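You operate a simulated robot arm through the tools that you are given. There is no shell and no other tool.

You are at the controls of a simulated robot arm. One attempt, no reset.

JOB
Slacken the keeper strap, move the blue pocket cuff to the first lower hook, draw the strap to Snug.
Fine: lift the buckle to let the strap run, and press it down again before you pull.

The check looks at the end state, three seconds after you hand in, the way a careful person would. Anything else that was tipped, shoved, dropped, spilled or broken makes it a failure.

ROBOT AND FRAMES
A 6-joint arm with a two-finger gripper on a trunk, on a base that moves. Base frame: it is fixed to the floor where the robot stands at the start and does not move with it; the origin is under the middle of the robot, x ahead of it, y to its left, z up. Units: mm, degrees, N and s.
It reaches about 1637 mm from its shoulder. Its first joint turns from -166.0 to 166.0 degrees. Places, roughly: first lower hook [100, 2000, 800]; keeper buckle [0, 2000, 500]; pegboard trolley [300, 2100, 300]; pocket cuff (17x5x25 cm) [300, 2100, 600]; strap grip [100, 2100, 500]. Payload 3.43 kg.
Tool frame: the origin (TCP) lies between the finger pads and is the grasp point; the fingertips stand 20 mm ahead of it; z points along the fingers, y is the line along which they close. The gripper opens to 190 mm; its body begins 248 mm behind the TCP.
Orientation is told as [roll, pitch, yaw] about the base's x, y, z axes, in that order, counted from this pose: with the fingers straight down and closing along the base's y, the tool's x points along the base's -x, its y along +y and its z along -z.

CONTROLS
- The arm moves only by the tool play_rows. Its argument "motion" is a list of rows, each a list of 3 entries, a list of its own where there are three numbers: the shift along the tool's x, y, z in units of 150 mm (1.0 is 150 mm), then the turn, a rotation vector about the tool's x, y, z in units of 180 degrees (1.0 is 180 degrees), then the closure, from 0 (fully open) to 1 (shut). In form: [[[x, y, z], [ax, ay, az], hand], ...]. A call has 1 to 20 rows; each row is the pose to reach, as a shift and turn from the pose commanded when the call began, along the tool's axes at that moment. A call with a number of a shift or a turn outside -1 to 1 is refused whole. Each row takes 0.2 s and may step no farther than 50 mm and 8.6 degrees from the row before; otherwise, or with a gripper value out of range, the whole call is refused. A pose out of reach is approached as far as the arm can. The call stops where the force on the tool passes 40 N (or 10 N more than at its start, if that is more) or the arm is blocked; 0.2 s more then pass. The fingers move at their own pace (about 45 mm/s each) and stop on an object; they squeeze with about 39 N. The grip force told is the motor's: it shows also when the fingers shut on nothing. Time passes only in rows, and 0.2 s behind the last, so rows that repeat a pose let the fingers close. It gives the time, the measured TCP pose, the force on the tool (base axes), the opening and the grip force at its end, in the units of the frame above (readings bear some noise), with the torque about the TCP (base axes, N m) and any sound that the robot's microphone picked up.
- Cameras (640 x 400 px; columns grow to the right, rows downward): "scene" is now at [30, 198, 1301.8]; the picture's right is [-0.01, -1.00, 0.00], its down [-0.50, 0.00, -0.87] and it looks along [0.87, -0.01, -0.50] (base axes); focal length 292 px, centre (320, 200). "wrist" rides on the gripper at [70, -8, -288] in the tool frame; the picture's right is [0.12, 0.99, 0.00], its down [-0.96, 0.12, -0.25] and it looks along [-0.25, 0.03, 0.97] (tool axes); focal length 261 px, centre (320, 200). There is no depth. A picture from a camera that has moved, and an enlarged one, comes with that camera's place and axes in the base frame and with its lens.
- get_image(camera): a new picture of that camera. It takes no simulated time.
- move_column(by): slides the trunk up (or, below 0, down) by that many mm; the arm and the scene camera ride with it, the base frame stays. It gives what a move gives, with no picture.
- roll_base(legs): drives the robot by 1 to 6 legs, each [ahead, turn to the left] in mm and degrees, along the robot's own axes; the way and the turn of a leg run together, so that a leg with both is an arc; at most 1500 mm and 180 degrees a leg. The arm and the cameras ride along, it lands a little off, and it stops where it bumps. It gives what a move gives.
- pan_tilt(pan, tilt): turns the head with the scene camera to pan (to the left, within 155 degrees either way) and tilt (down, from -29 to 69), counted from straight ahead of the robot. It gives what a move gives.
- zoom(camera, box): a new picture of the part [left, top, right, bottom] of that camera's present view, enlarged. It takes no simulated time.
- finish_job(): hands the job in; it is judged then, once.

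Places have to be worked out from the pictures, the camera data and where the tool is seen. Open the gripper and draw the arm clear of the work before you hand the job in, unless the task says otherwise.

The tools are called after "Emit:" by a JSON object that holds its "fn" and its "kwargs". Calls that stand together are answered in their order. play_rows: Moves the arm, as the interface text tells. Its arguments: {"type":"object","properties":{"motion":{"type":"array","items":{"type":"array"}}},"required":["motion"]} The other tools are called the same way: move_column (by) moves the trunk up or down; roll_base (legs) drives the base; pan_tilt (pan, tilt) turns the head that bears the scene camera; get_image (camera) takes a picture; zoom (camera, box) takes an enlarged picture of a part of a camera's view; finish_job () hands the job in.

At the start:

```text
t: 0.0
tcp_pos: [857.0, 177.8, 586.7]
ee_rot: [-0.1, -0.1, 0.0]
wrist_force: [-0.9, -0.5, 0.4]
ft_torque: [0.01, 0.03, 0.01]
finger_gap: 190.3
grip_force: 0.1
trunk travel left (down, up): [-100.0, 140.0]
robot x, y, heading: [-2.5, -0.3, 0.2]
head pan, tilt (commanded): [-0.3, 29.9]
```

scene: 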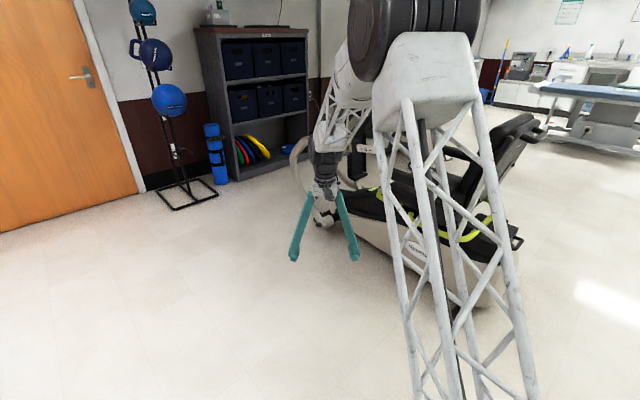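
wrist: 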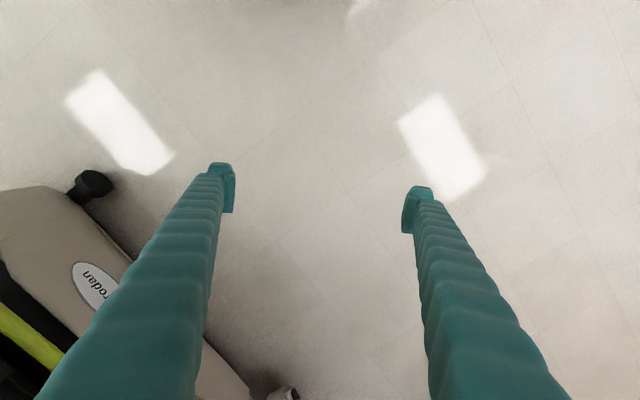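

The work lies to the robot's left, around y = 2000, and isn't in view. I'll turn the head left to see the pegboard trolley.

Emit:
{"fn": "pan_tilt", "kwargs": {"pan": 85, "tilt": 25}}

Emit:
{"fn": "get_image", "kwargs": {"camera": "scene"}}

```text
t: 1.6
tcp_pos: [857.1, 179.1, 586.0]
ee_rot: [0.0, 0.0, 0.0]
wrist_force: [-0.4, -0.4, -0.5]
ft_torque: [-0.02, -0.02, -0.02]
finger_gap: 190.0
grip_force: 0.0
trunk travel left (down, up): [-100.0, 140.0]
robot x, y, heading: [-1.8, -0.3, -0.1]
head pan, tilt (commanded): [85.0, 25.0]
```

```text
taken
camera scene: at [-52.4, 290.3, 1309.6], right [1.0, -0.09, 0.0], down [-0.04, -0.42, -0.91], along [0.08, 0.9, -0.42], focal length 292 px, centre (320, 200)
```

scene: 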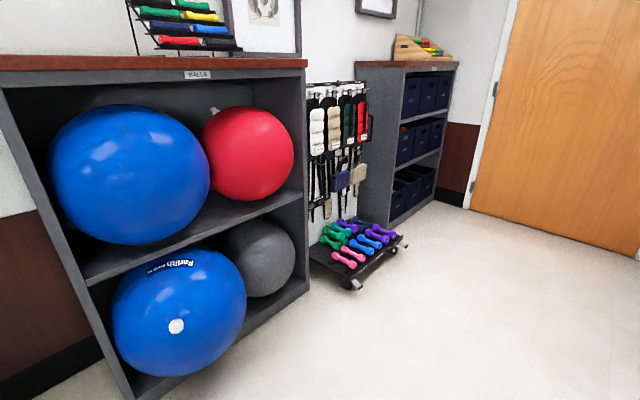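

The trolley with a pegboard stands between the two shelves. I'll zoom on it to see the cuffs, hooks and strap.

Emit:
{"fn": "zoom", "kwargs": {"camera": "scene", "box": [290, 70, 420, 300]}}

Emit:
{"fn": "zoom", "kwargs": {"camera": "scene", "box": [300, 75, 390, 225]}}

```text
1.74 times, centred on (355, 185) of scene
camera zoom: at [-52.4, 290.3, 1309.6], right [1.0, -0.09, 0.0], down [-0.04, -0.42, -0.91], along [0.08, 0.9, -0.42], focal length 508 px, centre (259, 226)
```

zoom: 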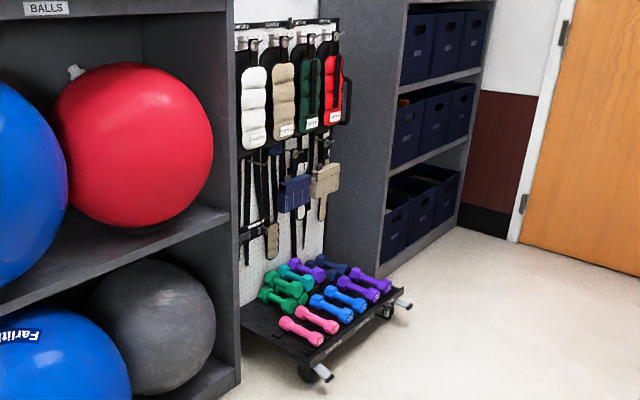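

```text
2.67 times, centred on (345, 150) of scene
camera zoom: at [-52.4, 290.3, 1309.6], right [1.0, -0.09, 0.0], down [-0.04, -0.42, -0.91], along [0.08, 0.9, -0.42], focal length 778 px, centre (253, 333)
```

zoom: 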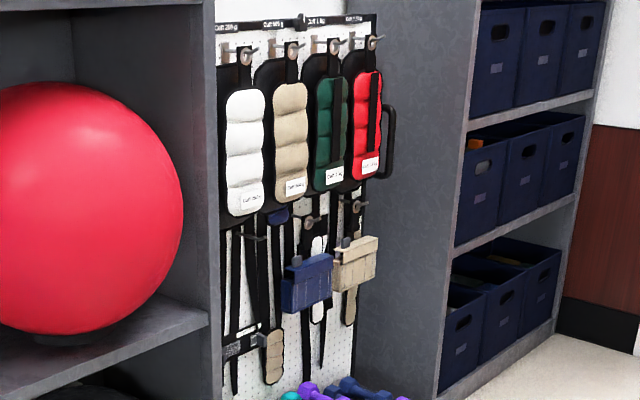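

The board faces the robot's left; two hook rows, with the blue pocket cuff on the third lower hook and the tan one on the fourth. I'll turn the base 90° left to face it, where the floor is clear, then look again.

Emit:
{"fn": "roll_base", "kwargs": {"legs": [[0, 90]]}}

Emit:
{"fn": "pan_tilt", "kwargs": {"pan": -5, "tilt": 25}}

Emit:
{"fn": "get_image", "kwargs": {"camera": "scene"}}

Emit:
{"fn": "get_image", "kwargs": {"camera": "wrist"}}

```text
t: 5.9
tcp_pos: [-147.2, 863.4, 587.0]
ee_rot: [0.1, 0.0, 88.0]
wrist_force: [0.7, 0.0, -0.1]
ft_torque: [0.01, 0.01, -0.02]
finger_gap: 190.2
grip_force: 0.1
trunk travel left (down, up): [-100.0, 140.0]
robot x, y, heading: [-1.3, -0.8, 88.0]
head pan, tilt (commanded): [85.0, 25.0]
```

```text
t: 7.6
tcp_pos: [-148.4, 862.8, 586.6]
ee_rot: [0.0, -0.1, 88.0]
wrist_force: [-0.5, -0.7, -0.4]
ft_torque: [-0.01, 0.02, -0.01]
finger_gap: 190.2
grip_force: 0.1
trunk travel left (down, up): [-100.0, 140.0]
robot x, y, heading: [2.3, -2.3, 88.1]
head pan, tilt (commanded): [-5.0, 25.0]
```

```text
taken
camera scene: at [-190.2, 38.2, 1309.6], right [0.99, -0.12, 0.0], down [-0.05, -0.42, -0.91], along [0.11, 0.9, -0.42], focal length 292 px, centre (320, 200)
```

scene: 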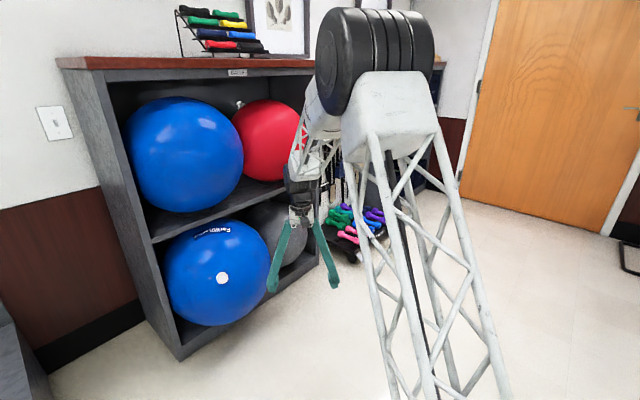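

```text
taken
camera wrist: at [-143.6, 792.4, 874.0], right [-1.0, -0.08, 0.0], down [-0.08, 0.97, 0.25], along [-0.02, 0.25, -0.97], focal length 261 px, centre (320, 200)
```

wrist: 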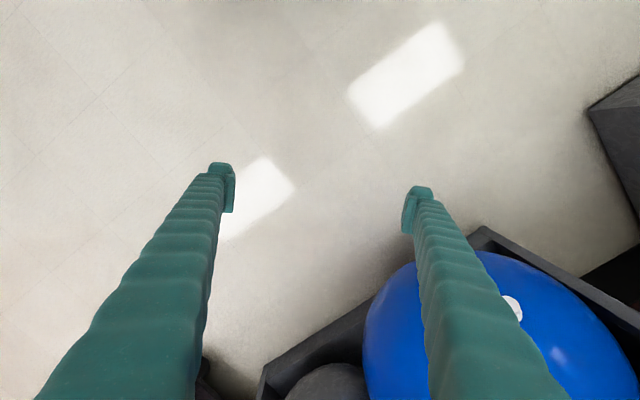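

From the floor lines of the shelf (corners near (-745,1073) and (4,1607)) I judge the wall and board run about 35.5° off the x axis, with the board facing (0.58,-0.81). I'll drive to roughly (1000, 840) over clear floor and turn to face the board, staying well back for a look.

Emit:
{"fn": "roll_base", "kwargs": {"legs": [[0, -48], [1300, 0], [0, 85.5]]}}

Emit:
{"fn": "get_image", "kwargs": {"camera": "scene"}}

Emit:
{"fn": "get_image", "kwargs": {"camera": "wrist"}}

```text
t: 20.2
tcp_pos: [342.6, 1388.5, 586.9]
ee_rot: [-0.1, -0.1, 125.8]
wrist_force: [-0.5, -0.2, -0.1]
ft_torque: [0.0, 0.04, 0.02]
finger_gap: 190.1
grip_force: 0.1
trunk travel left (down, up): [-100.0, 140.0]
robot x, y, heading: [990.2, 799.8, 125.7]
head pan, tilt (commanded): [-5.0, 25.0]
```

```text
taken
camera scene: at [815.9, 712.0, 1309.6], right [0.86, 0.51, 0.0], down [0.22, -0.36, -0.91], along [-0.46, 0.78, -0.42], focal length 292 px, centre (320, 200)
```

scene: 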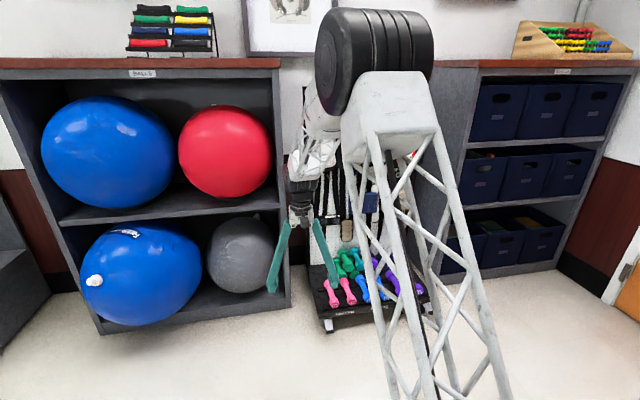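

```text
taken
camera wrist: at [390.7, 1336.5, 874.0], right [-0.74, -0.68, 0.0], down [-0.66, 0.71, 0.25], along [-0.17, 0.18, -0.97], focal length 261 px, centre (320, 200)
```

wrist: 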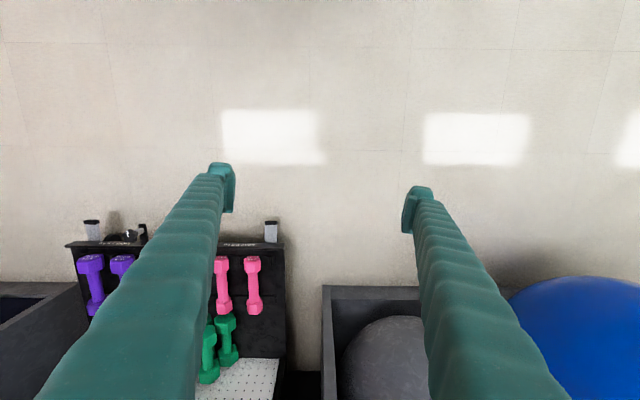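

Shelf and trolley edges now give a wall angle of about 41.5°, with the trolley front from about (313,1621) to (736,1991) and the board roughly 430 mm behind it. I'll shift right along the wall, staying back, so the head camera looks past the arm at the left half of the board.

Emit:
{"fn": "roll_base", "kwargs": {"legs": [[0, -63.4], [458, 0], [0, 69.4]]}}

Emit:
{"fn": "pan_tilt", "kwargs": {"pan": 5, "tilt": 25}}

Emit:
{"fn": "get_image", "kwargs": {"camera": "scene"}}

Emit:
{"fn": "get_image", "kwargs": {"camera": "wrist"}}

```text
t: 29.0
tcp_pos: [507.2, 1717.0, 586.8]
ee_rot: [0.1, 0.0, 130.9]
wrist_force: [-0.1, 0.0, 0.7]
ft_torque: [0.0, -0.04, -0.01]
finger_gap: 190.0
grip_force: 0.1
trunk travel left (down, up): [-100.0, 140.0]
robot x, y, heading: [1204.8, 1185.9, 130.9]
head pan, tilt (commanded): [-5.0, 25.0]
```

```text
t: 29.8
tcp_pos: [507.5, 1717.5, 586.6]
ee_rot: [0.0, -0.1, 130.9]
wrist_force: [0.1, -0.2, 0.0]
ft_torque: [-0.01, 0.01, 0.02]
finger_gap: 189.9
grip_force: 0.1
trunk travel left (down, up): [-100.0, 140.0]
robot x, y, heading: [1200.0, 1185.1, 131.0]
head pan, tilt (commanded): [5.0, 25.0]
```

```text
taken
camera scene: at [1024.9, 1074.5, 1309.6], right [0.7, 0.72, 0.0], down [0.3, -0.29, -0.91], along [-0.65, 0.63, -0.42], focal length 292 px, centre (320, 200)
```

scene: 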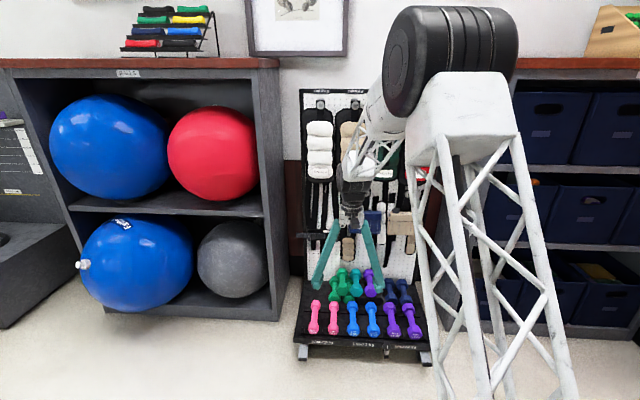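

```text
taken
camera wrist: at [558.6, 1669.7, 874.0], right [-0.67, -0.74, 0.0], down [-0.72, 0.65, 0.25], along [-0.18, 0.17, -0.97], focal length 261 px, centre (320, 200)
```

wrist: 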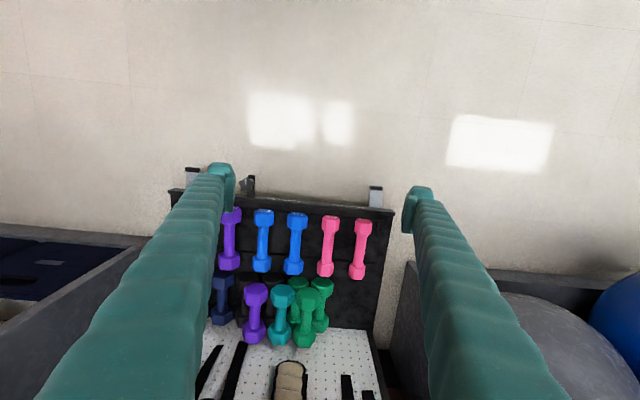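

The board is now in view beside the arm. I'll zoom into its upper and lower parts.

Emit:
{"fn": "zoom", "kwargs": {"camera": "scene", "box": [285, 80, 445, 180]}}

Emit:
{"fn": "zoom", "kwargs": {"camera": "scene", "box": [285, 170, 445, 270]}}

```text
4.00 times, centred on (365, 130) of scene
camera zoom: at [1024.9, 1074.5, 1309.6], right [0.7, 0.72, 0.0], down [0.3, -0.29, -0.91], along [-0.65, 0.63, -0.42], focal length 1167 px, centre (140, 480)
```

zoom: 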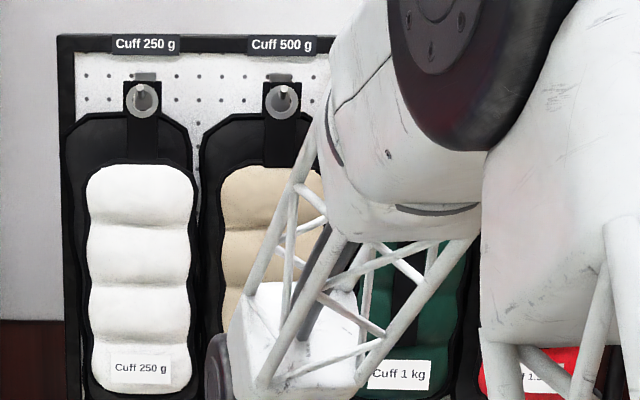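

```text
4.00 times, centred on (365, 220) of scene
camera zoom: at [1024.9, 1074.5, 1309.6], right [0.7, 0.72, 0.0], down [0.3, -0.29, -0.91], along [-0.65, 0.63, -0.42], focal length 1167 px, centre (140, 120)
```

zoom: 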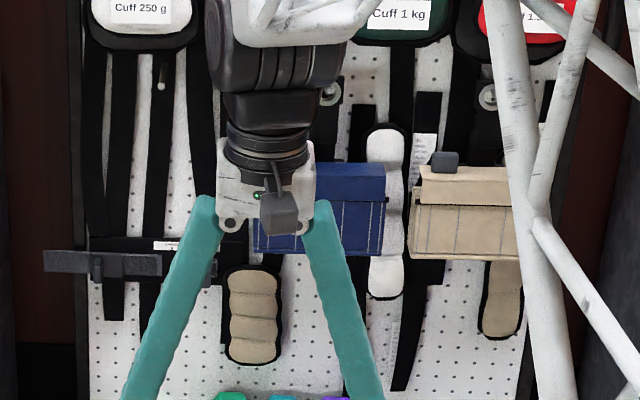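

The buckle (grey plate) is on the left edge with a strap running right past a small label; the arm hides the rest. I'll swing the arm to the right, clear of the view.

Emit:
{"fn": "play_rows", "kwargs": {"motion": [[[0, -0.33, 0], [0, 0, 0], 0], [[0, -0.66, 0], [0, 0, 0], 0], [[0, -0.99, 0], [0, 0, 0], 0]]}}

Emit:
{"fn": "play_rows", "kwargs": {"motion": [[[0, -0.33, 0], [0, 0, 0], 0], [[0, -0.66, 0], [0, 0, 0], 0], [[0, -0.99, 0], [0, 0, 0], 0]]}}

Emit:
{"fn": "play_rows", "kwargs": {"motion": [[[0, -0.33, 0], [0, 0, 0], 0], [[0, -0.66, 0], [0, 0, 0], 0], [[0, -0.99, 0], [0, 0, 0], 0]]}}

Emit:
{"fn": "get_image", "kwargs": {"camera": "scene"}}

Emit:
{"fn": "zoom", "kwargs": {"camera": "scene", "box": [285, 170, 445, 270]}}

```text
t: 30.6
tcp_pos: [620.1, 1811.9, 591.7]
ee_rot: [0.0, 0.0, 130.9]
wrist_force: [-0.8, 0.6, 0.4]
ft_torque: [0.08, -0.12, 0.0]
finger_gap: 190.1
grip_force: 0.1
trunk travel left (down, up): [-100.0, 140.0]
robot x, y, heading: [1199.9, 1186.6, 130.8]
head pan, tilt (commanded): [5.0, 25.0]
```

```text
t: 31.4
tcp_pos: [733.6, 1911.0, 588.3]
ee_rot: [0.0, 0.0, 130.8]
wrist_force: [-2.0, -0.7, 0.9]
ft_torque: [0.11, -0.12, 0.0]
finger_gap: 190.1
grip_force: 0.1
trunk travel left (down, up): [-100.0, 140.0]
robot x, y, heading: [1203.2, 1187.6, 131.0]
head pan, tilt (commanded): [5.0, 25.0]
```

```text
t: 32.2
tcp_pos: [843.6, 2006.7, 587.6]
ee_rot: [-0.1, -0.1, 131.1]
wrist_force: [0.3, 0.0, 0.8]
ft_torque: [0.08, -0.12, 0.02]
finger_gap: 189.8
grip_force: 0.0
trunk travel left (down, up): [-100.0, 140.0]
robot x, y, heading: [1202.1, 1186.8, 131.1]
head pan, tilt (commanded): [5.0, 25.0]
```

```text
taken
camera scene: at [1024.9, 1074.3, 1309.6], right [0.7, 0.72, 0.0], down [0.3, -0.29, -0.91], along [-0.65, 0.63, -0.42], focal length 292 px, centre (320, 200)
```

scene: 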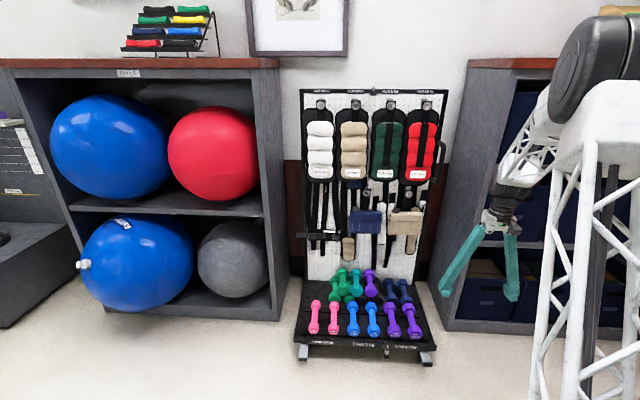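

```text
4.00 times, centred on (365, 220) of scene
camera zoom: at [1024.9, 1074.3, 1309.6], right [0.7, 0.72, 0.0], down [0.3, -0.29, -0.91], along [-0.65, 0.63, -0.42], focal length 1167 px, centre (140, 120)
```

zoom: 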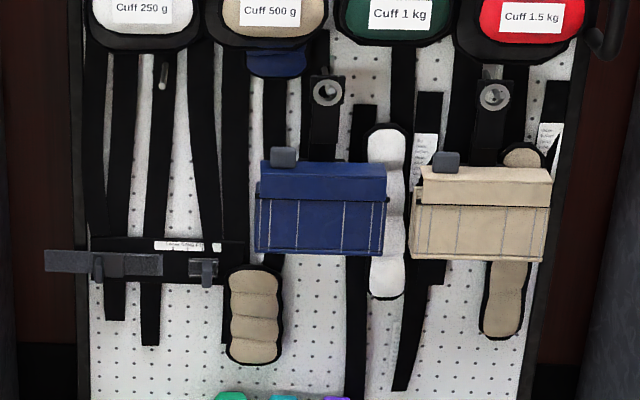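

Clear view now. I'll zoom tighter on the strap/buckle area, the hook 1, and the blue cuff.

Emit:
{"fn": "zoom", "kwargs": {"camera": "scene", "box": [293, 215, 357, 255]}}

Emit:
{"fn": "zoom", "kwargs": {"camera": "scene", "box": [300, 175, 396, 240]}}

Emit:
{"fn": "zoom", "kwargs": {"camera": "scene", "box": [295, 85, 455, 185]}}

```text
10.00 times, centred on (325, 235) of scene
camera zoom: at [1024.9, 1074.3, 1309.6], right [0.7, 0.72, 0.0], down [0.3, -0.29, -0.91], along [-0.65, 0.63, -0.42], focal length 2918 px, centre (270, -150)
```

zoom: 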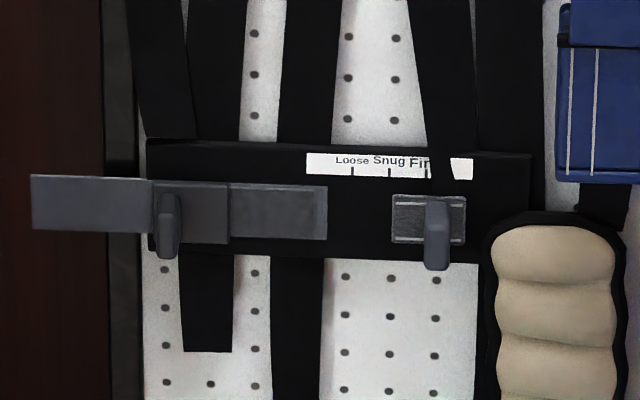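

```text
6.15 times, centred on (348, 208) of scene
camera zoom: at [1024.9, 1074.3, 1309.6], right [0.7, 0.72, 0.0], down [0.3, -0.29, -0.91], along [-0.65, 0.63, -0.42], focal length 1796 px, centre (148, 154)
```

zoom: 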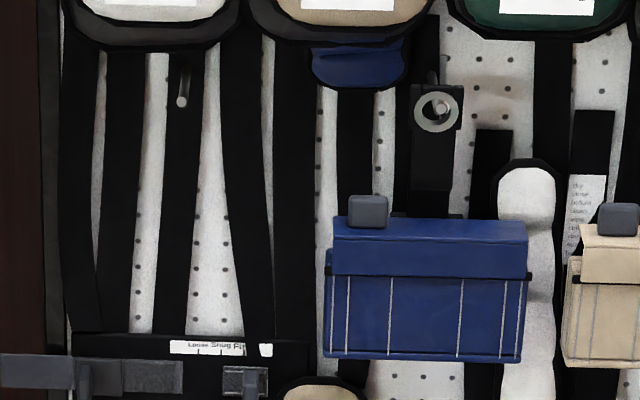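

```text
4.00 times, centred on (375, 135) of scene
camera zoom: at [1024.9, 1074.3, 1309.6], right [0.7, 0.72, 0.0], down [0.3, -0.29, -0.91], along [-0.65, 0.63, -0.42], focal length 1167 px, centre (100, 460)
```

zoom: 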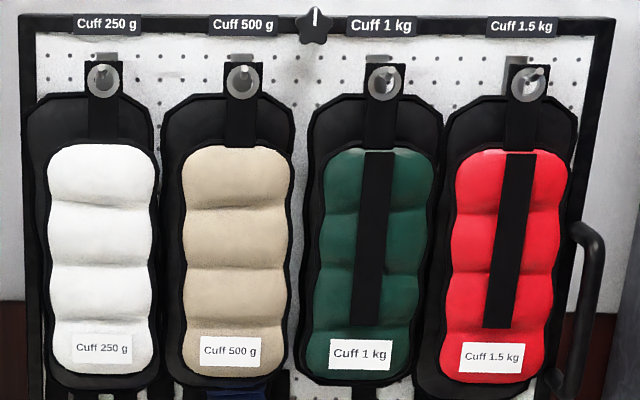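

The strap scale reads Loose / Snug / Firm and its grip (grey knob) now stands at Firm; the buckle with a grey tab is at the left edge. There are three lower hooks: the empty first near (117,1988,757), the blue cuff on the second near (269,2112,757), the tan on the third. I'll tip the tool up so the fingers point at the board, moving up and a bit left, to use the wrist camera.

Emit:
{"fn": "play_rows", "kwargs": {"motion": [[[0, 0.09, -0.09], [0, -0.045, 0], 0], [[0, 0.18, -0.18], [0, -0.09, 0], 0], [[0, 0.27, -0.27], [0, -0.135, 0], 0], [[0, 0.36, -0.36], [0, -0.18, 0], 0], [[0, 0.45, -0.45], [0, -0.225, 0], 0], [[0, 0.54, -0.54], [0, -0.27, 0], 0], [[0, 0.63, -0.63], [0, -0.315, 0], 0], [[0, 0.72, -0.72], [0, -0.36, 0], 0], [[0, 0.81, -0.81], [0, -0.405, 0], 0], [[0, 0.9, -0.9], [0, -0.45, 0], 0], [[0, 0.99, -0.99], [0, -0.495, 0], 0]]}}

Emit:
{"fn": "get_image", "kwargs": {"camera": "scene"}}

Emit:
{"fn": "get_image", "kwargs": {"camera": "wrist"}}

```text
t: 34.6
tcp_pos: [726.7, 1975.7, 777.5]
ee_rot: [37.8, -81.6, 94.2]
wrist_force: [0.7, -0.6, 0.0]
ft_torque: [0.05, 0.04, 0.0]
finger_gap: 189.9
grip_force: 0.0
out of reach, approached as far as the arm can: row 8, 9, 10, 11
trunk travel left (down, up): [-100.0, 140.0]
robot x, y, heading: [1203.2, 1187.8, 130.8]
head pan, tilt (commanded): [5.0, 25.0]
```

```text
taken
camera scene: at [1025.1, 1074.6, 1309.8], right [0.7, 0.72, 0.0], down [0.3, -0.29, -0.91], along [-0.65, 0.63, -0.42], focal length 292 px, centre (320, 200)
```

scene: 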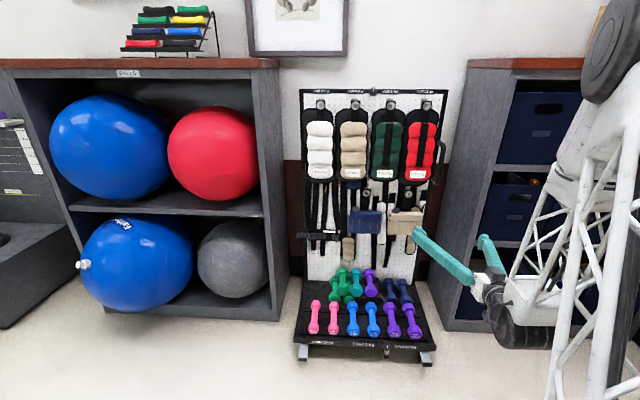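

```text
taken
camera wrist: at [925.1, 1760.4, 740.6], right [-0.74, -0.68, -0.03], down [0.07, -0.12, 0.99], along [-0.67, 0.73, 0.13], focal length 261 px, centre (320, 200)
```

wrist: 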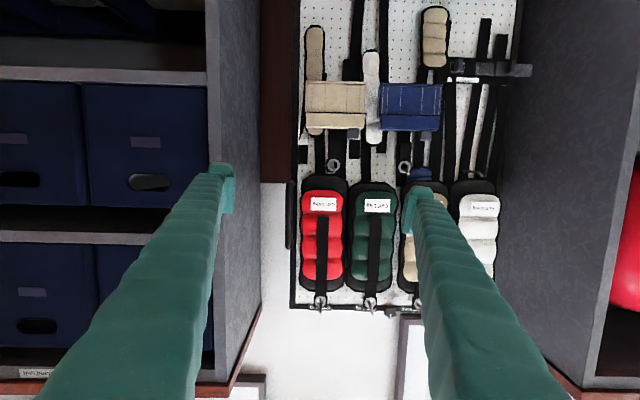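

The wrist camera now sees the board (upside down, since tool x points down). The pose was a bit too close to the robot, so I'll move left and forward into easy reach and read the pose.

Emit:
{"fn": "play_rows", "kwargs": {"motion": [[[0, 0.3, 0.15], [0, 0, 0], 0], [[0, 0.6, 0.3], [0, 0, 0], 0], [[0, 0.9, 0.45], [0, 0, 0], 0], [[0, 0.99, 0.6], [0, 0, 0], 0]]}}

Emit:
{"fn": "get_image", "kwargs": {"camera": "wrist"}}

```text
refused: row 1 steps farther than a row can; nothing moved
```

```text
taken
camera wrist: at [925.1, 1760.4, 740.6], right [-0.74, -0.68, -0.03], down [0.07, -0.12, 0.99], along [-0.67, 0.73, 0.13], focal length 261 px, centre (320, 200)
```

wrist: 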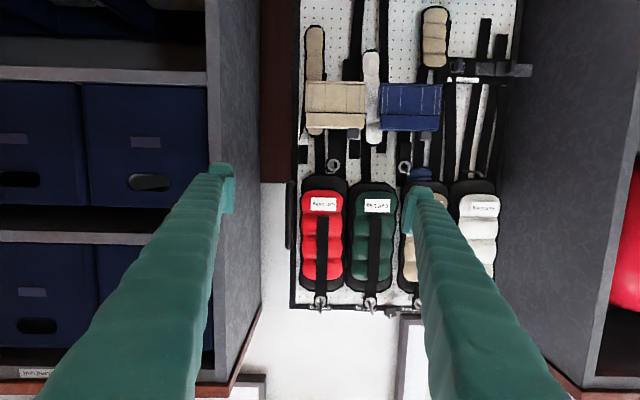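

That first row was just over 50 mm; I'll repeat it with smaller steps.

Emit:
{"fn": "play_rows", "kwargs": {"motion": [[[0, 0.2, 0.12], [0, 0, 0], 0], [[0, 0.4, 0.24], [0, 0, 0], 0], [[0, 0.6, 0.36], [0, 0, 0], 0], [[0, 0.8, 0.48], [0, 0, 0], 0], [[0, 0.99, 0.6], [0, 0, 0], 0]]}}

Emit:
{"fn": "get_image", "kwargs": {"camera": "wrist"}}

```text
t: 35.8
tcp_pos: [592.8, 1968.3, 777.2]
ee_rot: [34.1, -81.9, 102.0]
wrist_force: [0.0, 0.9, -0.8]
ft_torque: [-0.02, 0.0, 0.02]
finger_gap: 190.1
grip_force: 0.0
out of reach, approached as far as the arm can: row 3, 4, 5
trunk travel left (down, up): [-100.0, 140.0]
robot x, y, heading: [1205.4, 1190.9, 130.8]
head pan, tilt (commanded): [5.0, 25.0]
```

```text
taken
camera wrist: at [807.2, 1767.8, 739.2], right [-0.68, -0.73, -0.04], down [0.07, -0.12, 0.99], along [-0.73, 0.68, 0.13], focal length 261 px, centre (320, 200)
```

wrist: 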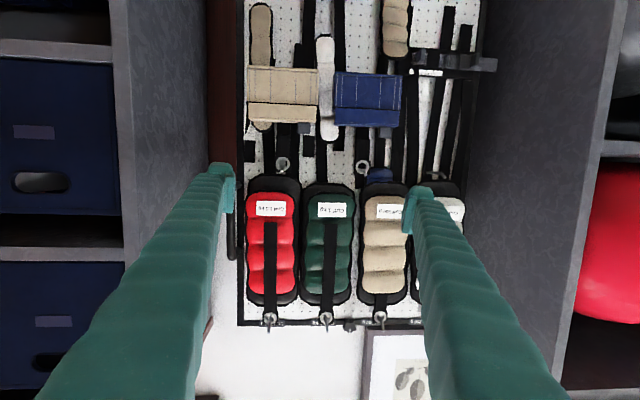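

Rows still reported out of reach, apparently a wrist limit with the hand horizontal this close in. I'll extend forward toward the board by about 130 mm (still ~200 mm short of the cuffs), which should relax it.

Emit:
{"fn": "play_rows", "kwargs": {"motion": [[[0, 0, 0.25], [0, 0, 0], 0], [[0, 0, 0.5], [0, 0, 0], 0], [[0, 0, 0.75], [0, 0, 0], 0], [[0, 0, 0.9], [0, 0, 0], 0], [[0, 0, 0.9], [0, 0, 0], 0]]}}

Emit:
{"fn": "get_image", "kwargs": {"camera": "wrist"}}

Emit:
{"fn": "get_image", "kwargs": {"camera": "scene"}}

```text
t: 37.0
tcp_pos: [501.7, 2065.1, 759.0]
ee_rot: [34.2, -81.7, 103.0]
wrist_force: [0.0, 0.9, -0.1]
ft_torque: [-0.02, -0.01, 0.01]
finger_gap: 190.1
grip_force: 0.0
out of reach, approached as far as the arm can: row 2, 3, 4, 5
trunk travel left (down, up): [-100.0, 140.0]
robot x, y, heading: [1206.6, 1185.6, 131.2]
head pan, tilt (commanded): [5.0, 25.0]
```

```text
taken
camera wrist: at [718.8, 1868.2, 723.5], right [-0.67, -0.74, -0.04], down [0.07, -0.11, 0.99], along [-0.74, 0.66, 0.13], focal length 261 px, centre (320, 200)
```

wrist: 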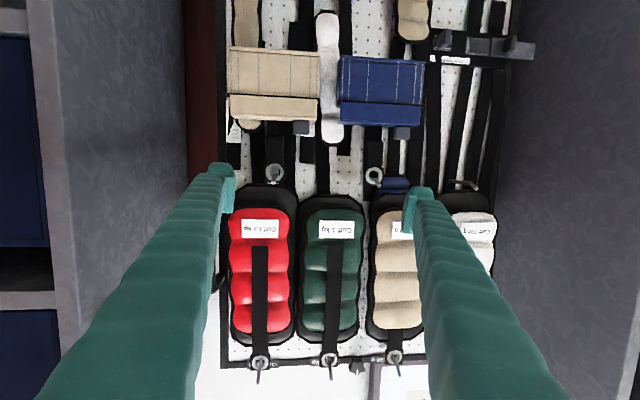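

```text
taken
camera scene: at [1025.0, 1074.5, 1309.7], right [0.7, 0.72, 0.0], down [0.3, -0.29, -0.91], along [-0.65, 0.63, -0.42], focal length 292 px, centre (320, 200)
```

scene: 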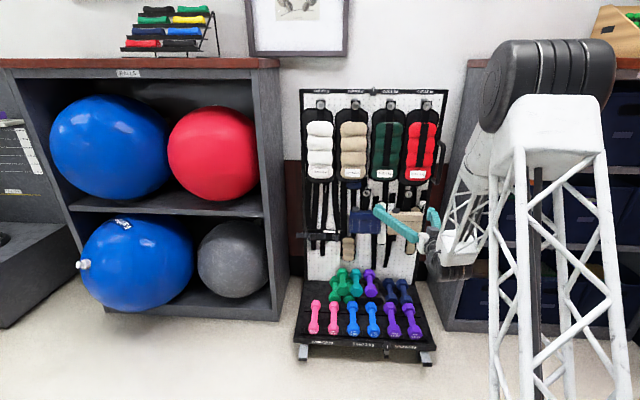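

The view is decent; the wrist limit keeps the hand about 7° nose-down, which is acceptable. I'll zoom the wrist view on the strap, hook 1 and blue cuff.

Emit:
{"fn": "zoom", "kwargs": {"camera": "wrist", "box": [410, 20, 540, 100]}}

Emit:
{"fn": "zoom", "kwargs": {"camera": "wrist", "box": [330, 40, 500, 210]}}

```text
4.92 times, centred on (475, 60) of wrist
camera zoom: at [718.8, 1868.2, 723.5], right [-0.67, -0.74, -0.04], down [0.07, -0.11, 0.99], along [-0.74, 0.66, 0.13], focal length 1283 px, centre (-443, 889)
```

zoom: 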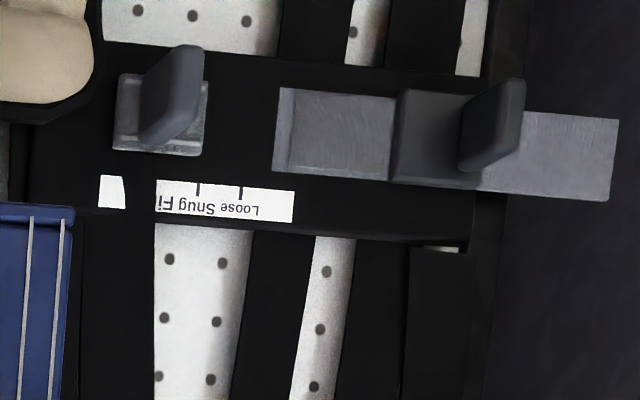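

```text
2.35 times, centred on (415, 125) of wrist
camera zoom: at [718.8, 1868.2, 723.5], right [-0.67, -0.74, -0.04], down [0.07, -0.11, 0.99], along [-0.74, 0.66, 0.13], focal length 613 px, centre (96, 376)
```

zoom: 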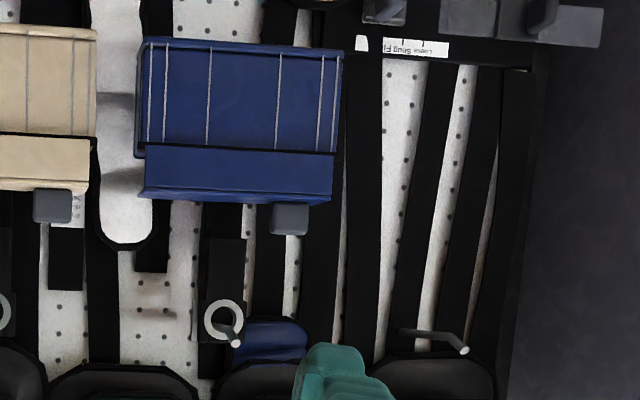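

Triangulating both cameras: grip paddle about (133,2058,459), hook 1 tip (123,1982,759), hook 2 tip (266,2120,756), the cuff's grey tab (214,2104,652); the board face is about 90 mm behind the hook tips. Lowering the trunk flattens the forearm and should ease the wrist limit, so I do that next.

Emit:
{"fn": "move_column", "kwargs": {"by": -100}}

Emit:
{"fn": "play_rows", "kwargs": {"motion": [[[0, 0.15, 0], [0, 0, 0], 0], [[0, 0.3, 0], [0, 0, 0], 0], [[0, 0.3, 0], [0, 0, 0], 0]]}}

Emit:
{"fn": "get_image", "kwargs": {"camera": "scene"}}

```text
t: 38.3
tcp_pos: [500.9, 2063.0, 661.7]
ee_rot: [34.3, -81.7, 102.8]
wrist_force: [-0.3, 0.7, 0.2]
ft_torque: [-0.03, 0.03, 0.03]
finger_gap: 189.8
grip_force: 0.0
trunk travel left (down, up): [0.0, 240.0]
robot x, y, heading: [1202.1, 1189.4, 130.8]
head pan, tilt (commanded): [5.0, 25.0]
```

```text
t: 39.1
tcp_pos: [480.4, 2042.4, 664.8]
ee_rot: [34.7, -81.5, 104.0]
wrist_force: [0.3, 0.1, -0.5]
ft_torque: [-0.01, 0.01, -0.01]
finger_gap: 190.4
grip_force: 0.0
out of reach, approached as far as the arm can: row 1, 2, 3
trunk travel left (down, up): [0.0, 240.0]
robot x, y, heading: [1205.2, 1186.9, 130.7]
head pan, tilt (commanded): [5.0, 25.0]
```

```text
taken
camera scene: at [1025.0, 1074.6, 1209.7], right [0.7, 0.72, 0.0], down [0.3, -0.29, -0.91], along [-0.65, 0.63, -0.42], focal length 292 px, centre (320, 200)
```

scene: 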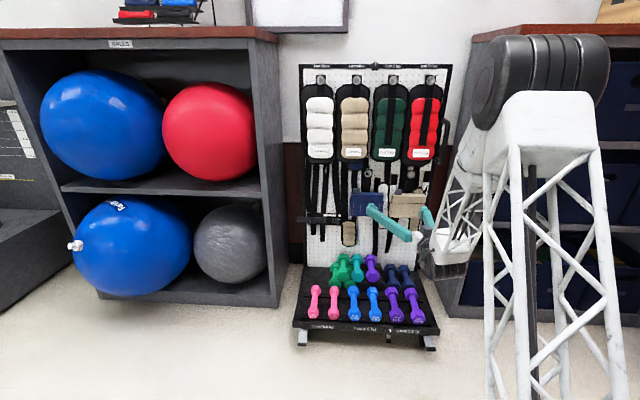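

Still marked out of reach, so the commanded hand angle itself is beyond the wrist. I'll pitch the nose down about 25° to get back within reach and read what pose results.

Emit:
{"fn": "play_rows", "kwargs": {"motion": [[[0, 0, 0], [0, 0.045, 0], 0], [[0, 0, 0], [0, 0.09, 0], 0], [[0, 0, 0], [0, 0.135, 0], 0], [[0, 0, 0], [0, 0.14, 0], 0]]}}

Emit:
{"fn": "get_image", "kwargs": {"camera": "scene"}}

Emit:
{"fn": "get_image", "kwargs": {"camera": "wrist"}}

```text
t: 40.1
tcp_pos: [479.6, 2042.2, 665.1]
ee_rot: [8.7, -57.6, 129.5]
wrist_force: [-0.1, -0.2, -0.2]
ft_torque: [-0.01, 0.05, 0.02]
finger_gap: 189.7
grip_force: 0.1
trunk travel left (down, up): [0.0, 240.0]
robot x, y, heading: [1203.9, 1188.0, 130.9]
head pan, tilt (commanded): [5.0, 25.0]
```

```text
taken
camera scene: at [1025.0, 1074.6, 1209.6], right [0.7, 0.72, 0.0], down [0.3, -0.29, -0.91], along [-0.65, 0.63, -0.42], focal length 292 px, centre (320, 200)
```

scene: 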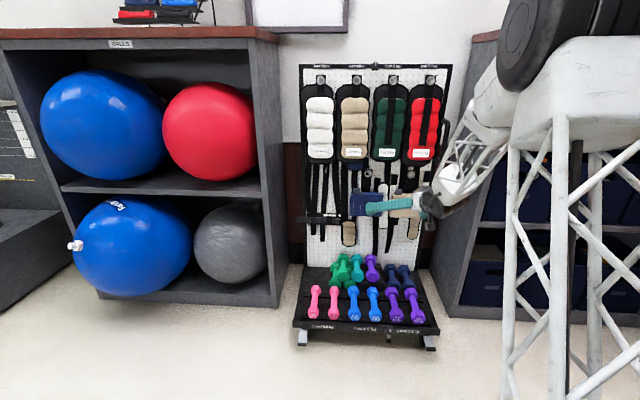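

```text
taken
camera wrist: at [695.5, 1860.7, 757.7], right [-0.64, -0.77, -0.02], down [-0.25, 0.18, 0.95], along [-0.73, 0.61, -0.3], focal length 261 px, centre (320, 200)
```

wrist: 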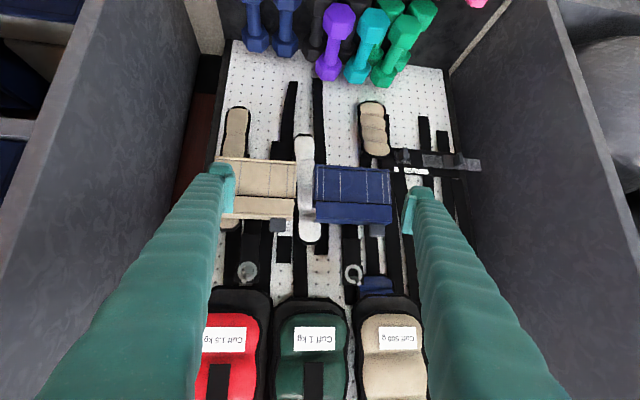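

The pose is back in reach and the commanded pose matches the measured one. I now take the wall angle as 42° (both paddles come out at equal depth), so I'll square the hand to the board (heading 132°, nose about 30° down) and half-close the fingers.

Emit:
{"fn": "play_rows", "kwargs": {"motion": [[[0, 0, 0], [0.0182, -0.0064, -0.0041], 0.3], [[0, 0, 0], [0.0364, -0.0128, -0.0082], 0.6], [[0, 0, 0], [0.0364, -0.0128, -0.0082], 0.63], [[0, 0, 0], [0.0364, -0.0128, -0.0082], 0.63]]}}

Emit:
{"fn": "play_rows", "kwargs": {"motion": [[[0, 0.25, 0], [0, -0.028, 0], 0.63], [[0, 0.5, 0], [0, -0.056, 0], 0.63], [[0, 0.75, 0], [0, -0.056, 0], 0.63], [[0, 0.99, 0], [0, -0.056, 0], 0.63], [[0, 0.99, 0], [0, -0.056, 0], 0.63]]}}

Emit:
{"fn": "get_image", "kwargs": {"camera": "wrist"}}

```text
t: 41.1
tcp_pos: [480.1, 2040.4, 666.1]
ee_rot: [4.5, -58.8, 130.7]
wrist_force: [-0.2, -0.7, -0.1]
ft_torque: [0.03, -0.01, -0.06]
finger_gap: 103.7
grip_force: 0.1
out of reach, approached as far as the arm can: row 2, 3, 4
trunk travel left (down, up): [0.0, 240.0]
robot x, y, heading: [1201.7, 1185.5, 130.7]
head pan, tilt (commanded): [5.0, 25.0]
```

```text
t: 42.3
tcp_pos: [423.6, 1988.6, 678.5]
ee_rot: [10.5, -67.0, 129.2]
wrist_force: [-0.1, 0.3, -0.4]
ft_torque: [0.03, 0.0, -0.03]
finger_gap: 70.4
grip_force: 0.1
out of reach, approached as far as the arm can: row 1, 2, 3, 4, 5
trunk travel left (down, up): [0.0, 240.0]
robot x, y, heading: [1202.2, 1181.3, 130.9]
head pan, tilt (commanded): [5.0, 25.0]
```

```text
taken
camera wrist: at [651.0, 1804.9, 723.5], right [-0.62, -0.78, -0.04], down [-0.14, 0.06, 0.99], along [-0.77, 0.62, -0.14], focal length 261 px, centre (320, 200)
```

wrist: 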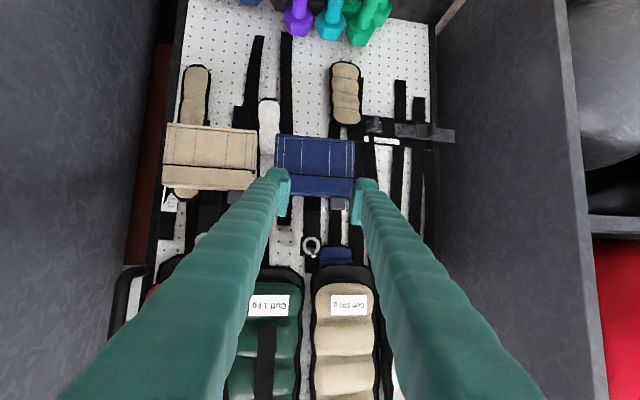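

The arm evidently can't fold tighter than about 830 mm shoulder-to-wrist, so I need to be further forward for a level hand. I'll advance about 80 mm and 60 mm left while turning the hand to heading 132°, nose 15° down; cuffs stay about 90 mm ahead.

Emit:
{"fn": "play_rows", "kwargs": {"motion": [[[-0.05, 0.083, 0.135], [0, 0, 0], 0.63], [[-0.1, 0.166, 0.271], [0, 0, 0], 0.63], [[-0.15, 0.249, 0.406], [0.0145, -0.0146, -0.003], 0.63], [[-0.2, 0.332, 0.542], [0.029, -0.0291, -0.006], 0.63], [[-0.2, 0.332, 0.542], [0.0434, -0.0437, -0.0091], 0.63], [[-0.2, 0.332, 0.542], [0.0434, -0.0437, -0.0091], 0.63]]}}

Emit:
{"fn": "get_image", "kwargs": {"camera": "wrist"}}

```text
t: 43.7
tcp_pos: [367.6, 2026.6, 687.9]
ee_rot: [10.3, -69.2, 130.2]
wrist_force: [-0.4, 0.0, 0.4]
ft_torque: [0.02, 0.01, -0.01]
finger_gap: 70.4
grip_force: 0.1
out of reach, approached as far as the arm can: row 2, 3, 4, 5, 6
trunk travel left (down, up): [0.0, 240.0]
robot x, y, heading: [1203.8, 1185.6, 130.8]
head pan, tilt (commanded): [5.0, 25.0]
```

```text
taken
camera wrist: at [598.7, 1846.5, 721.7], right [-0.61, -0.79, -0.05], down [-0.11, 0.03, 0.99], along [-0.78, 0.61, -0.11], focal length 261 px, centre (320, 200)
```

wrist: 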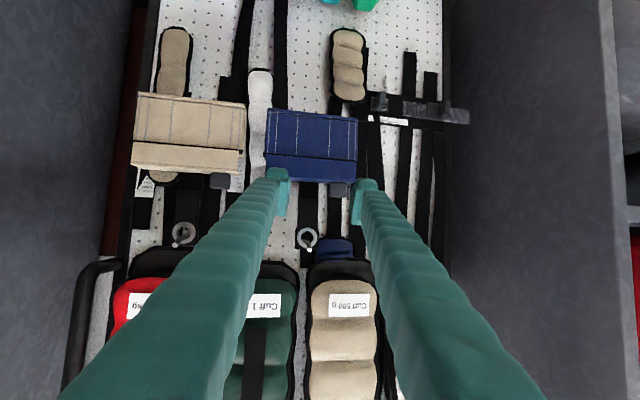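

Still limited, and sideways motion is what's lost. The forearm seems offset to the left of the trunk axis, so I'll take a look at the arm's posture in the scene view before deciding.

Emit:
{"fn": "pan_tilt", "kwargs": {"pan": -20, "tilt": 15}}

Emit:
{"fn": "get_image", "kwargs": {"camera": "scene"}}

Emit:
{"fn": "zoom", "kwargs": {"camera": "scene", "box": [140, 60, 380, 260]}}

```text
t: 44.6
tcp_pos: [367.5, 2028.0, 688.5]
ee_rot: [10.3, -69.2, 130.1]
wrist_force: [-0.4, -0.8, 0.7]
ft_torque: [0.0, 0.03, -0.02]
finger_gap: 70.1
grip_force: 0.1
trunk travel left (down, up): [0.0, 240.0]
robot x, y, heading: [1201.7, 1186.9, 131.0]
head pan, tilt (commanded): [-20.0, 15.0]
```

```text
taken
camera scene: at [1057.7, 1097.6, 1225.8], right [0.93, 0.36, 0.0], down [0.09, -0.24, -0.97], along [-0.34, 0.9, -0.26], focal length 292 px, centre (320, 200)
```

scene: 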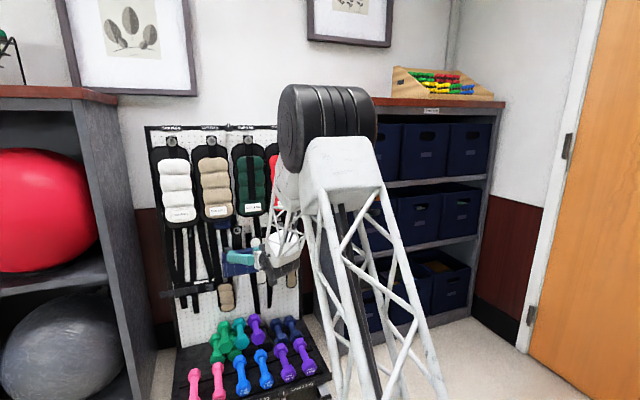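

```text
2.00 times, centred on (260, 160) of scene
camera zoom: at [1057.7, 1097.6, 1225.8], right [0.93, 0.36, 0.0], down [0.09, -0.24, -0.97], along [-0.34, 0.9, -0.26], focal length 584 px, centre (440, 280)
```

zoom: 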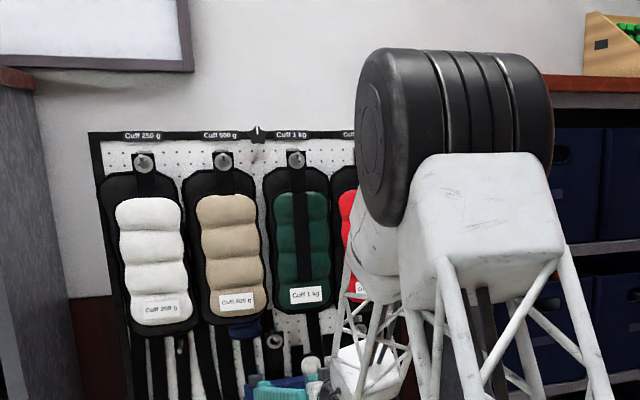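

The forearm rides on the left side of the elbow, so the arm's plane is offset left. I'll test by easing 50 mm straight toward the board and then swinging the heading back to 132°, which still leaves over 60 mm to the blue cuff.

Emit:
{"fn": "play_rows", "kwargs": {"motion": [[[-0.059, -0.022, 0.154], [0, 0, 0], 0.63], [[-0.118, -0.045, 0.308], [0, 0, 0], 0.63], [[-0.118, -0.045, 0.308], [0.0237, -0.002, -0.002], 0.63], [[-0.118, -0.045, 0.308], [0.0473, -0.0041, -0.0041], 0.63], [[-0.118, -0.045, 0.308], [0.0473, -0.0041, -0.0041], 0.63]]}}

```text
t: 45.8
tcp_pos: [335.5, 2064.6, 688.0]
ee_rot: [10.4, -69.2, 130.1]
wrist_force: [0.8, 0.9, -0.1]
ft_torque: [0.02, 0.04, -0.02]
finger_gap: 70.4
grip_force: 0.1
out of reach, approached as far as the arm can: row 3, 4, 5
trunk travel left (down, up): [0.0, 240.0]
robot x, y, heading: [1199.6, 1185.9, 131.0]
head pan, tilt (commanded): [-20.0, 15.0]
```

The advance was fully reached, but the heading correction was blocked outright: a wrist joint has wound to its limit because I pitched up with the hand off to one side of the arm's plane. I'll pitch back down while retracting to the arm's own plane (about 178 mm left of the trunk), then pitch up straight in that plane.

Emit:
{"fn": "play_rows", "kwargs": {"motion": [[[-0.002, 0.094, -0.122], [0.0067, 0.0375, 0.0034], 0.63], [[-0.003, 0.188, -0.244], [0.0134, 0.075, 0.0068], 0.63], [[-0.004, 0.282, -0.366], [0.02, 0.1126, 0.0102], 0.63], [[-0.006, 0.376, -0.488], [0.0267, 0.15, 0.0137], 0.63], [[-0.007, 0.47, -0.61], [0.0334, 0.1876, 0.0171], 0.63], [[-0.009, 0.565, -0.732], [0.04, 0.225, 0.0205], 0.63], [[-0.01, 0.659, -0.854], [0.0467, 0.2627, 0.0239], 0.63], [[-0.012, 0.753, -0.976], [0.0534, 0.3002, 0.0273], 0.63], [[-0.012, 0.753, -0.976], [0.0534, 0.3002, 0.0273], 0.63]]}}

```text
t: 47.8
tcp_pos: [365.6, 1885.3, 746.1]
ee_rot: [1.3, -14.7, 129.3]
wrist_force: [3.9, 5.4, 0.4]
ft_torque: [-0.93, 0.76, 0.35]
finger_gap: 70.2
grip_force: 0.0
out of reach, approached as far as the arm can: row 3, 4, 5
trunk travel left (down, up): [0.0, 240.0]
robot x, y, heading: [1203.6, 1187.8, 130.7]
head pan, tilt (commanded): [-20.0, 15.0]
```

A small side force of about 6 N shows on the tool; I want to see whether anything touches before going on.

Emit:
{"fn": "get_image", "kwargs": {"camera": "wrist"}}

Emit:
{"fn": "pan_tilt", "kwargs": {"pan": 5, "tilt": 20}}

Emit:
{"fn": "get_image", "kwargs": {"camera": "scene"}}

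```text
taken
camera wrist: at [465.7, 1785.5, 1005.7], right [-0.69, -0.72, -0.01], down [-0.63, 0.6, 0.49], along [-0.35, 0.34, -0.87], focal length 261 px, centre (320, 200)
```

wrist: 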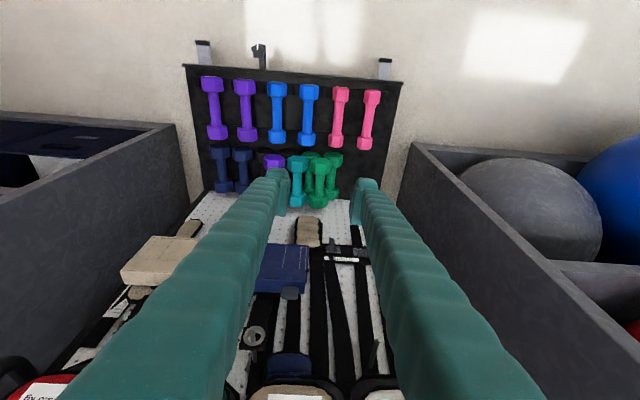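

```text
t: 48.7
tcp_pos: [361.9, 1880.5, 744.9]
ee_rot: [2.0, -14.5, 129.3]
wrist_force: [-0.6, 0.4, 0.5]
ft_torque: [0.02, -0.01, -0.01]
finger_gap: 70.2
grip_force: 0.1
trunk travel left (down, up): [0.0, 240.0]
robot x, y, heading: [1201.3, 1186.0, 130.9]
head pan, tilt (commanded): [5.0, 20.0]
```

```text
taken
camera scene: at [1024.2, 1075.2, 1217.7], right [0.7, 0.72, 0.0], down [0.25, -0.24, -0.94], along [-0.67, 0.66, -0.34], focal length 292 px, centre (320, 200)
```

scene: 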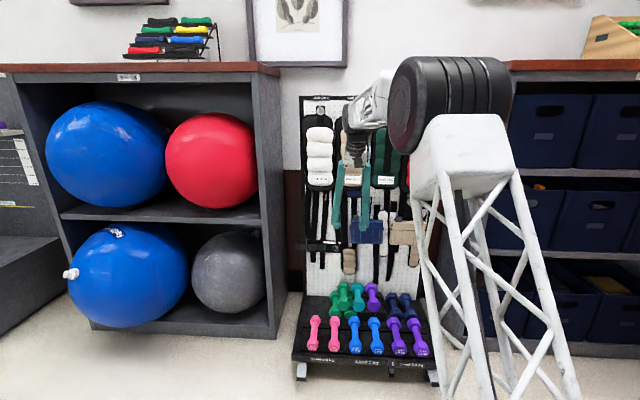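

The force was only the fast wrist unwinding; it reads zero now and nothing is touched. The TCP is now exactly in the arm's plane (180 mm left of the trunk), so I'll pitch up 60° in-plane, moving 60 mm forward and 60 mm down.

Emit:
{"fn": "play_rows", "kwargs": {"motion": [[[-0.036, 0, 0.061], [0, -0.0416, 0], 0.63], [[-0.072, 0, 0.122], [0, -0.0833, 0], 0.63], [[-0.108, 0, 0.183], [0, -0.125, 0], 0.63], [[-0.144, 0, 0.244], [0, -0.1667, 0], 0.63], [[-0.179, 0, 0.304], [0, -0.2083, 0], 0.63], [[-0.215, 0, 0.365], [0, -0.25, 0], 0.63], [[-0.251, 0, 0.426], [0, -0.2917, 0], 0.63], [[-0.287, 0, 0.487], [0, -0.3333, 0], 0.63], [[-0.287, 0, 0.487], [0, -0.3333, 0], 0.63]]}}

Emit:
{"fn": "get_image", "kwargs": {"camera": "wrist"}}

Emit:
{"fn": "get_image", "kwargs": {"camera": "scene"}}

```text
t: 50.9
tcp_pos: [381.6, 1968.6, 672.5]
ee_rot: [16.4, -72.2, 104.1]
wrist_force: [-0.3, -1.4, -0.4]
ft_torque: [-0.05, 0.01, -0.02]
finger_gap: 70.4
grip_force: 0.0
out of reach, approached as far as the arm can: row 5, 6
trunk travel left (down, up): [0.0, 240.0]
robot x, y, heading: [1202.5, 1181.3, 130.7]
head pan, tilt (commanded): [5.0, 20.0]
stopped in row 9: the arm was blocked; the commanded pose is now the measured one
```

```text
taken
camera wrist: at [536.6, 1717.5, 688.3], right [-0.85, -0.53, -0.03], down [-0.05, 0.03, 1.0], along [-0.52, 0.85, -0.05], focal length 261 px, centre (320, 200)
```

wrist: 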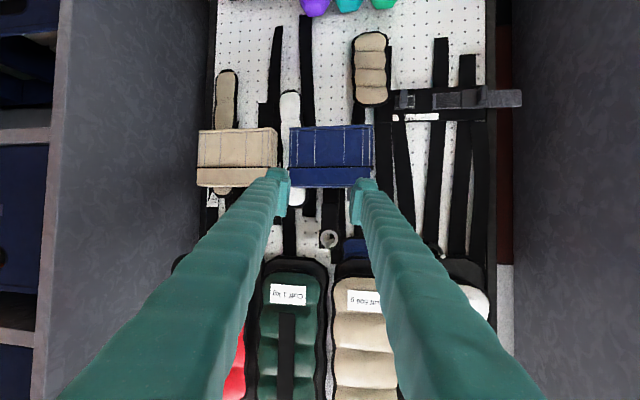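

```text
taken
camera scene: at [1024.3, 1075.1, 1217.7], right [0.7, 0.72, 0.0], down [0.25, -0.24, -0.94], along [-0.67, 0.65, -0.34], focal length 292 px, centre (320, 200)
```

scene: 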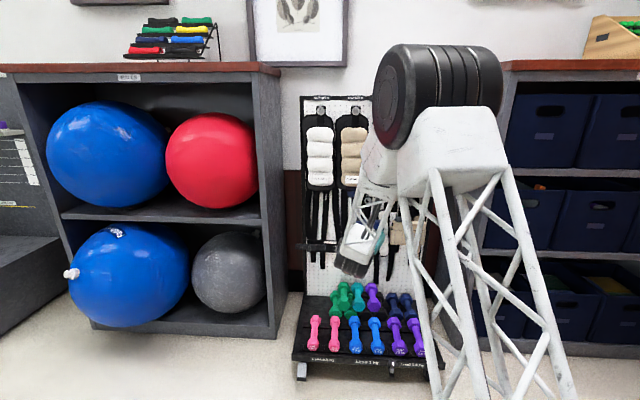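

The arm flipped through to the other wrist branch and lagged (called "blocked"), ending with heading 121°, nose 17° down, touching nothing. Now I'll turn the heading to 132° and level the roll from this side.

Emit:
{"fn": "play_rows", "kwargs": {"motion": [[[0, 0, 0], [-0.0145, -0.0022, -0.0113], 0.63], [[0, 0, 0], [-0.0289, -0.0044, -0.0226], 0.63], [[0, 0, 0], [-0.0434, -0.0066, -0.0338], 0.63], [[0, 0, 0], [-0.0578, -0.0088, -0.0451], 0.63], [[0, 0, 0], [-0.0578, -0.0088, -0.0451], 0.63]]}}

Emit:
{"fn": "get_image", "kwargs": {"camera": "wrist"}}

```text
t: 52.1
tcp_pos: [378.8, 1970.1, 675.4]
ee_rot: [1.5, -74.4, 127.6]
wrist_force: [0.1, 0.7, 0.2]
ft_torque: [0.01, -0.02, 0.03]
finger_gap: 70.2
grip_force: 0.1
out of reach, approached as far as the arm can: row 3, 4, 5
trunk travel left (down, up): [0.0, 240.0]
robot x, y, heading: [1201.4, 1183.8, 130.9]
head pan, tilt (commanded): [5.0, 20.0]
```

```text
taken
camera wrist: at [572.0, 1745.6, 684.5], right [-0.75, -0.65, -0.11], down [-0.1, -0.05, 0.99], along [-0.65, 0.76, -0.02], focal length 261 px, centre (320, 200)
```

wrist: 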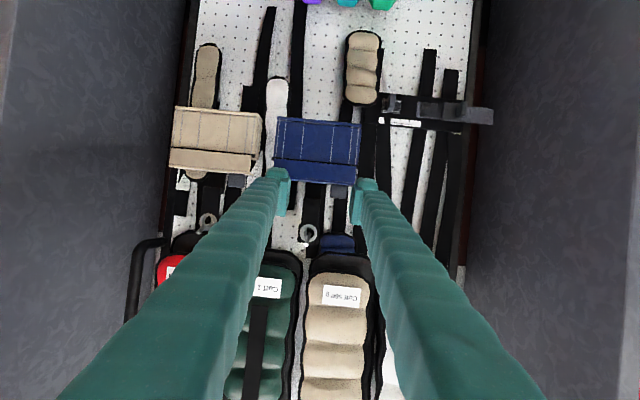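

Now heading is 129°, nose 16° down, roll level, but again stopped at a joint limit from this side. I'll test whether rolling the hand about its own axis frees it, which tells which wrist joint is limiting.

Emit:
{"fn": "play_rows", "kwargs": {"motion": [[[0, 0, 0], [0, 0, 0.04], 0.63], [[0, 0, 0], [0, 0, 0.08], 0.63], [[0, 0, 0], [0, 0, 0.08], 0.63]]}}

Emit:
{"fn": "play_rows", "kwargs": {"motion": [[[0, 0, 0], [0, 0, -0.04], 0.63], [[0, 0, 0], [0, 0, -0.08], 0.63], [[0, 0, 0], [0, 0, -0.12], 0.63], [[0, 0, 0], [0, 0, -0.16], 0.63], [[0, 0, 0], [0, 0, -0.16], 0.63]]}}

```text
t: 52.9
tcp_pos: [380.5, 1969.0, 677.0]
ee_rot: [1.5, -74.4, 127.5]
wrist_force: [1.1, 0.0, 0.6]
ft_torque: [-0.03, -0.01, 0.0]
finger_gap: 70.3
grip_force: 0.0
out of reach, approached as far as the arm can: row 1, 2, 3
trunk travel left (down, up): [0.0, 240.0]
robot x, y, heading: [1202.3, 1183.5, 130.9]
head pan, tilt (commanded): [5.0, 20.0]
```

```text
t: 54.1
tcp_pos: [380.3, 1971.0, 676.0]
ee_rot: [-59.7, -57.9, -167.3]
wrist_force: [0.5, 0.5, 0.1]
ft_torque: [-0.03, -0.01, 0.01]
finger_gap: 70.4
grip_force: 0.1
trunk travel left (down, up): [0.0, 240.0]
robot x, y, heading: [1201.1, 1181.7, 131.2]
head pan, tilt (commanded): [5.0, 20.0]
```

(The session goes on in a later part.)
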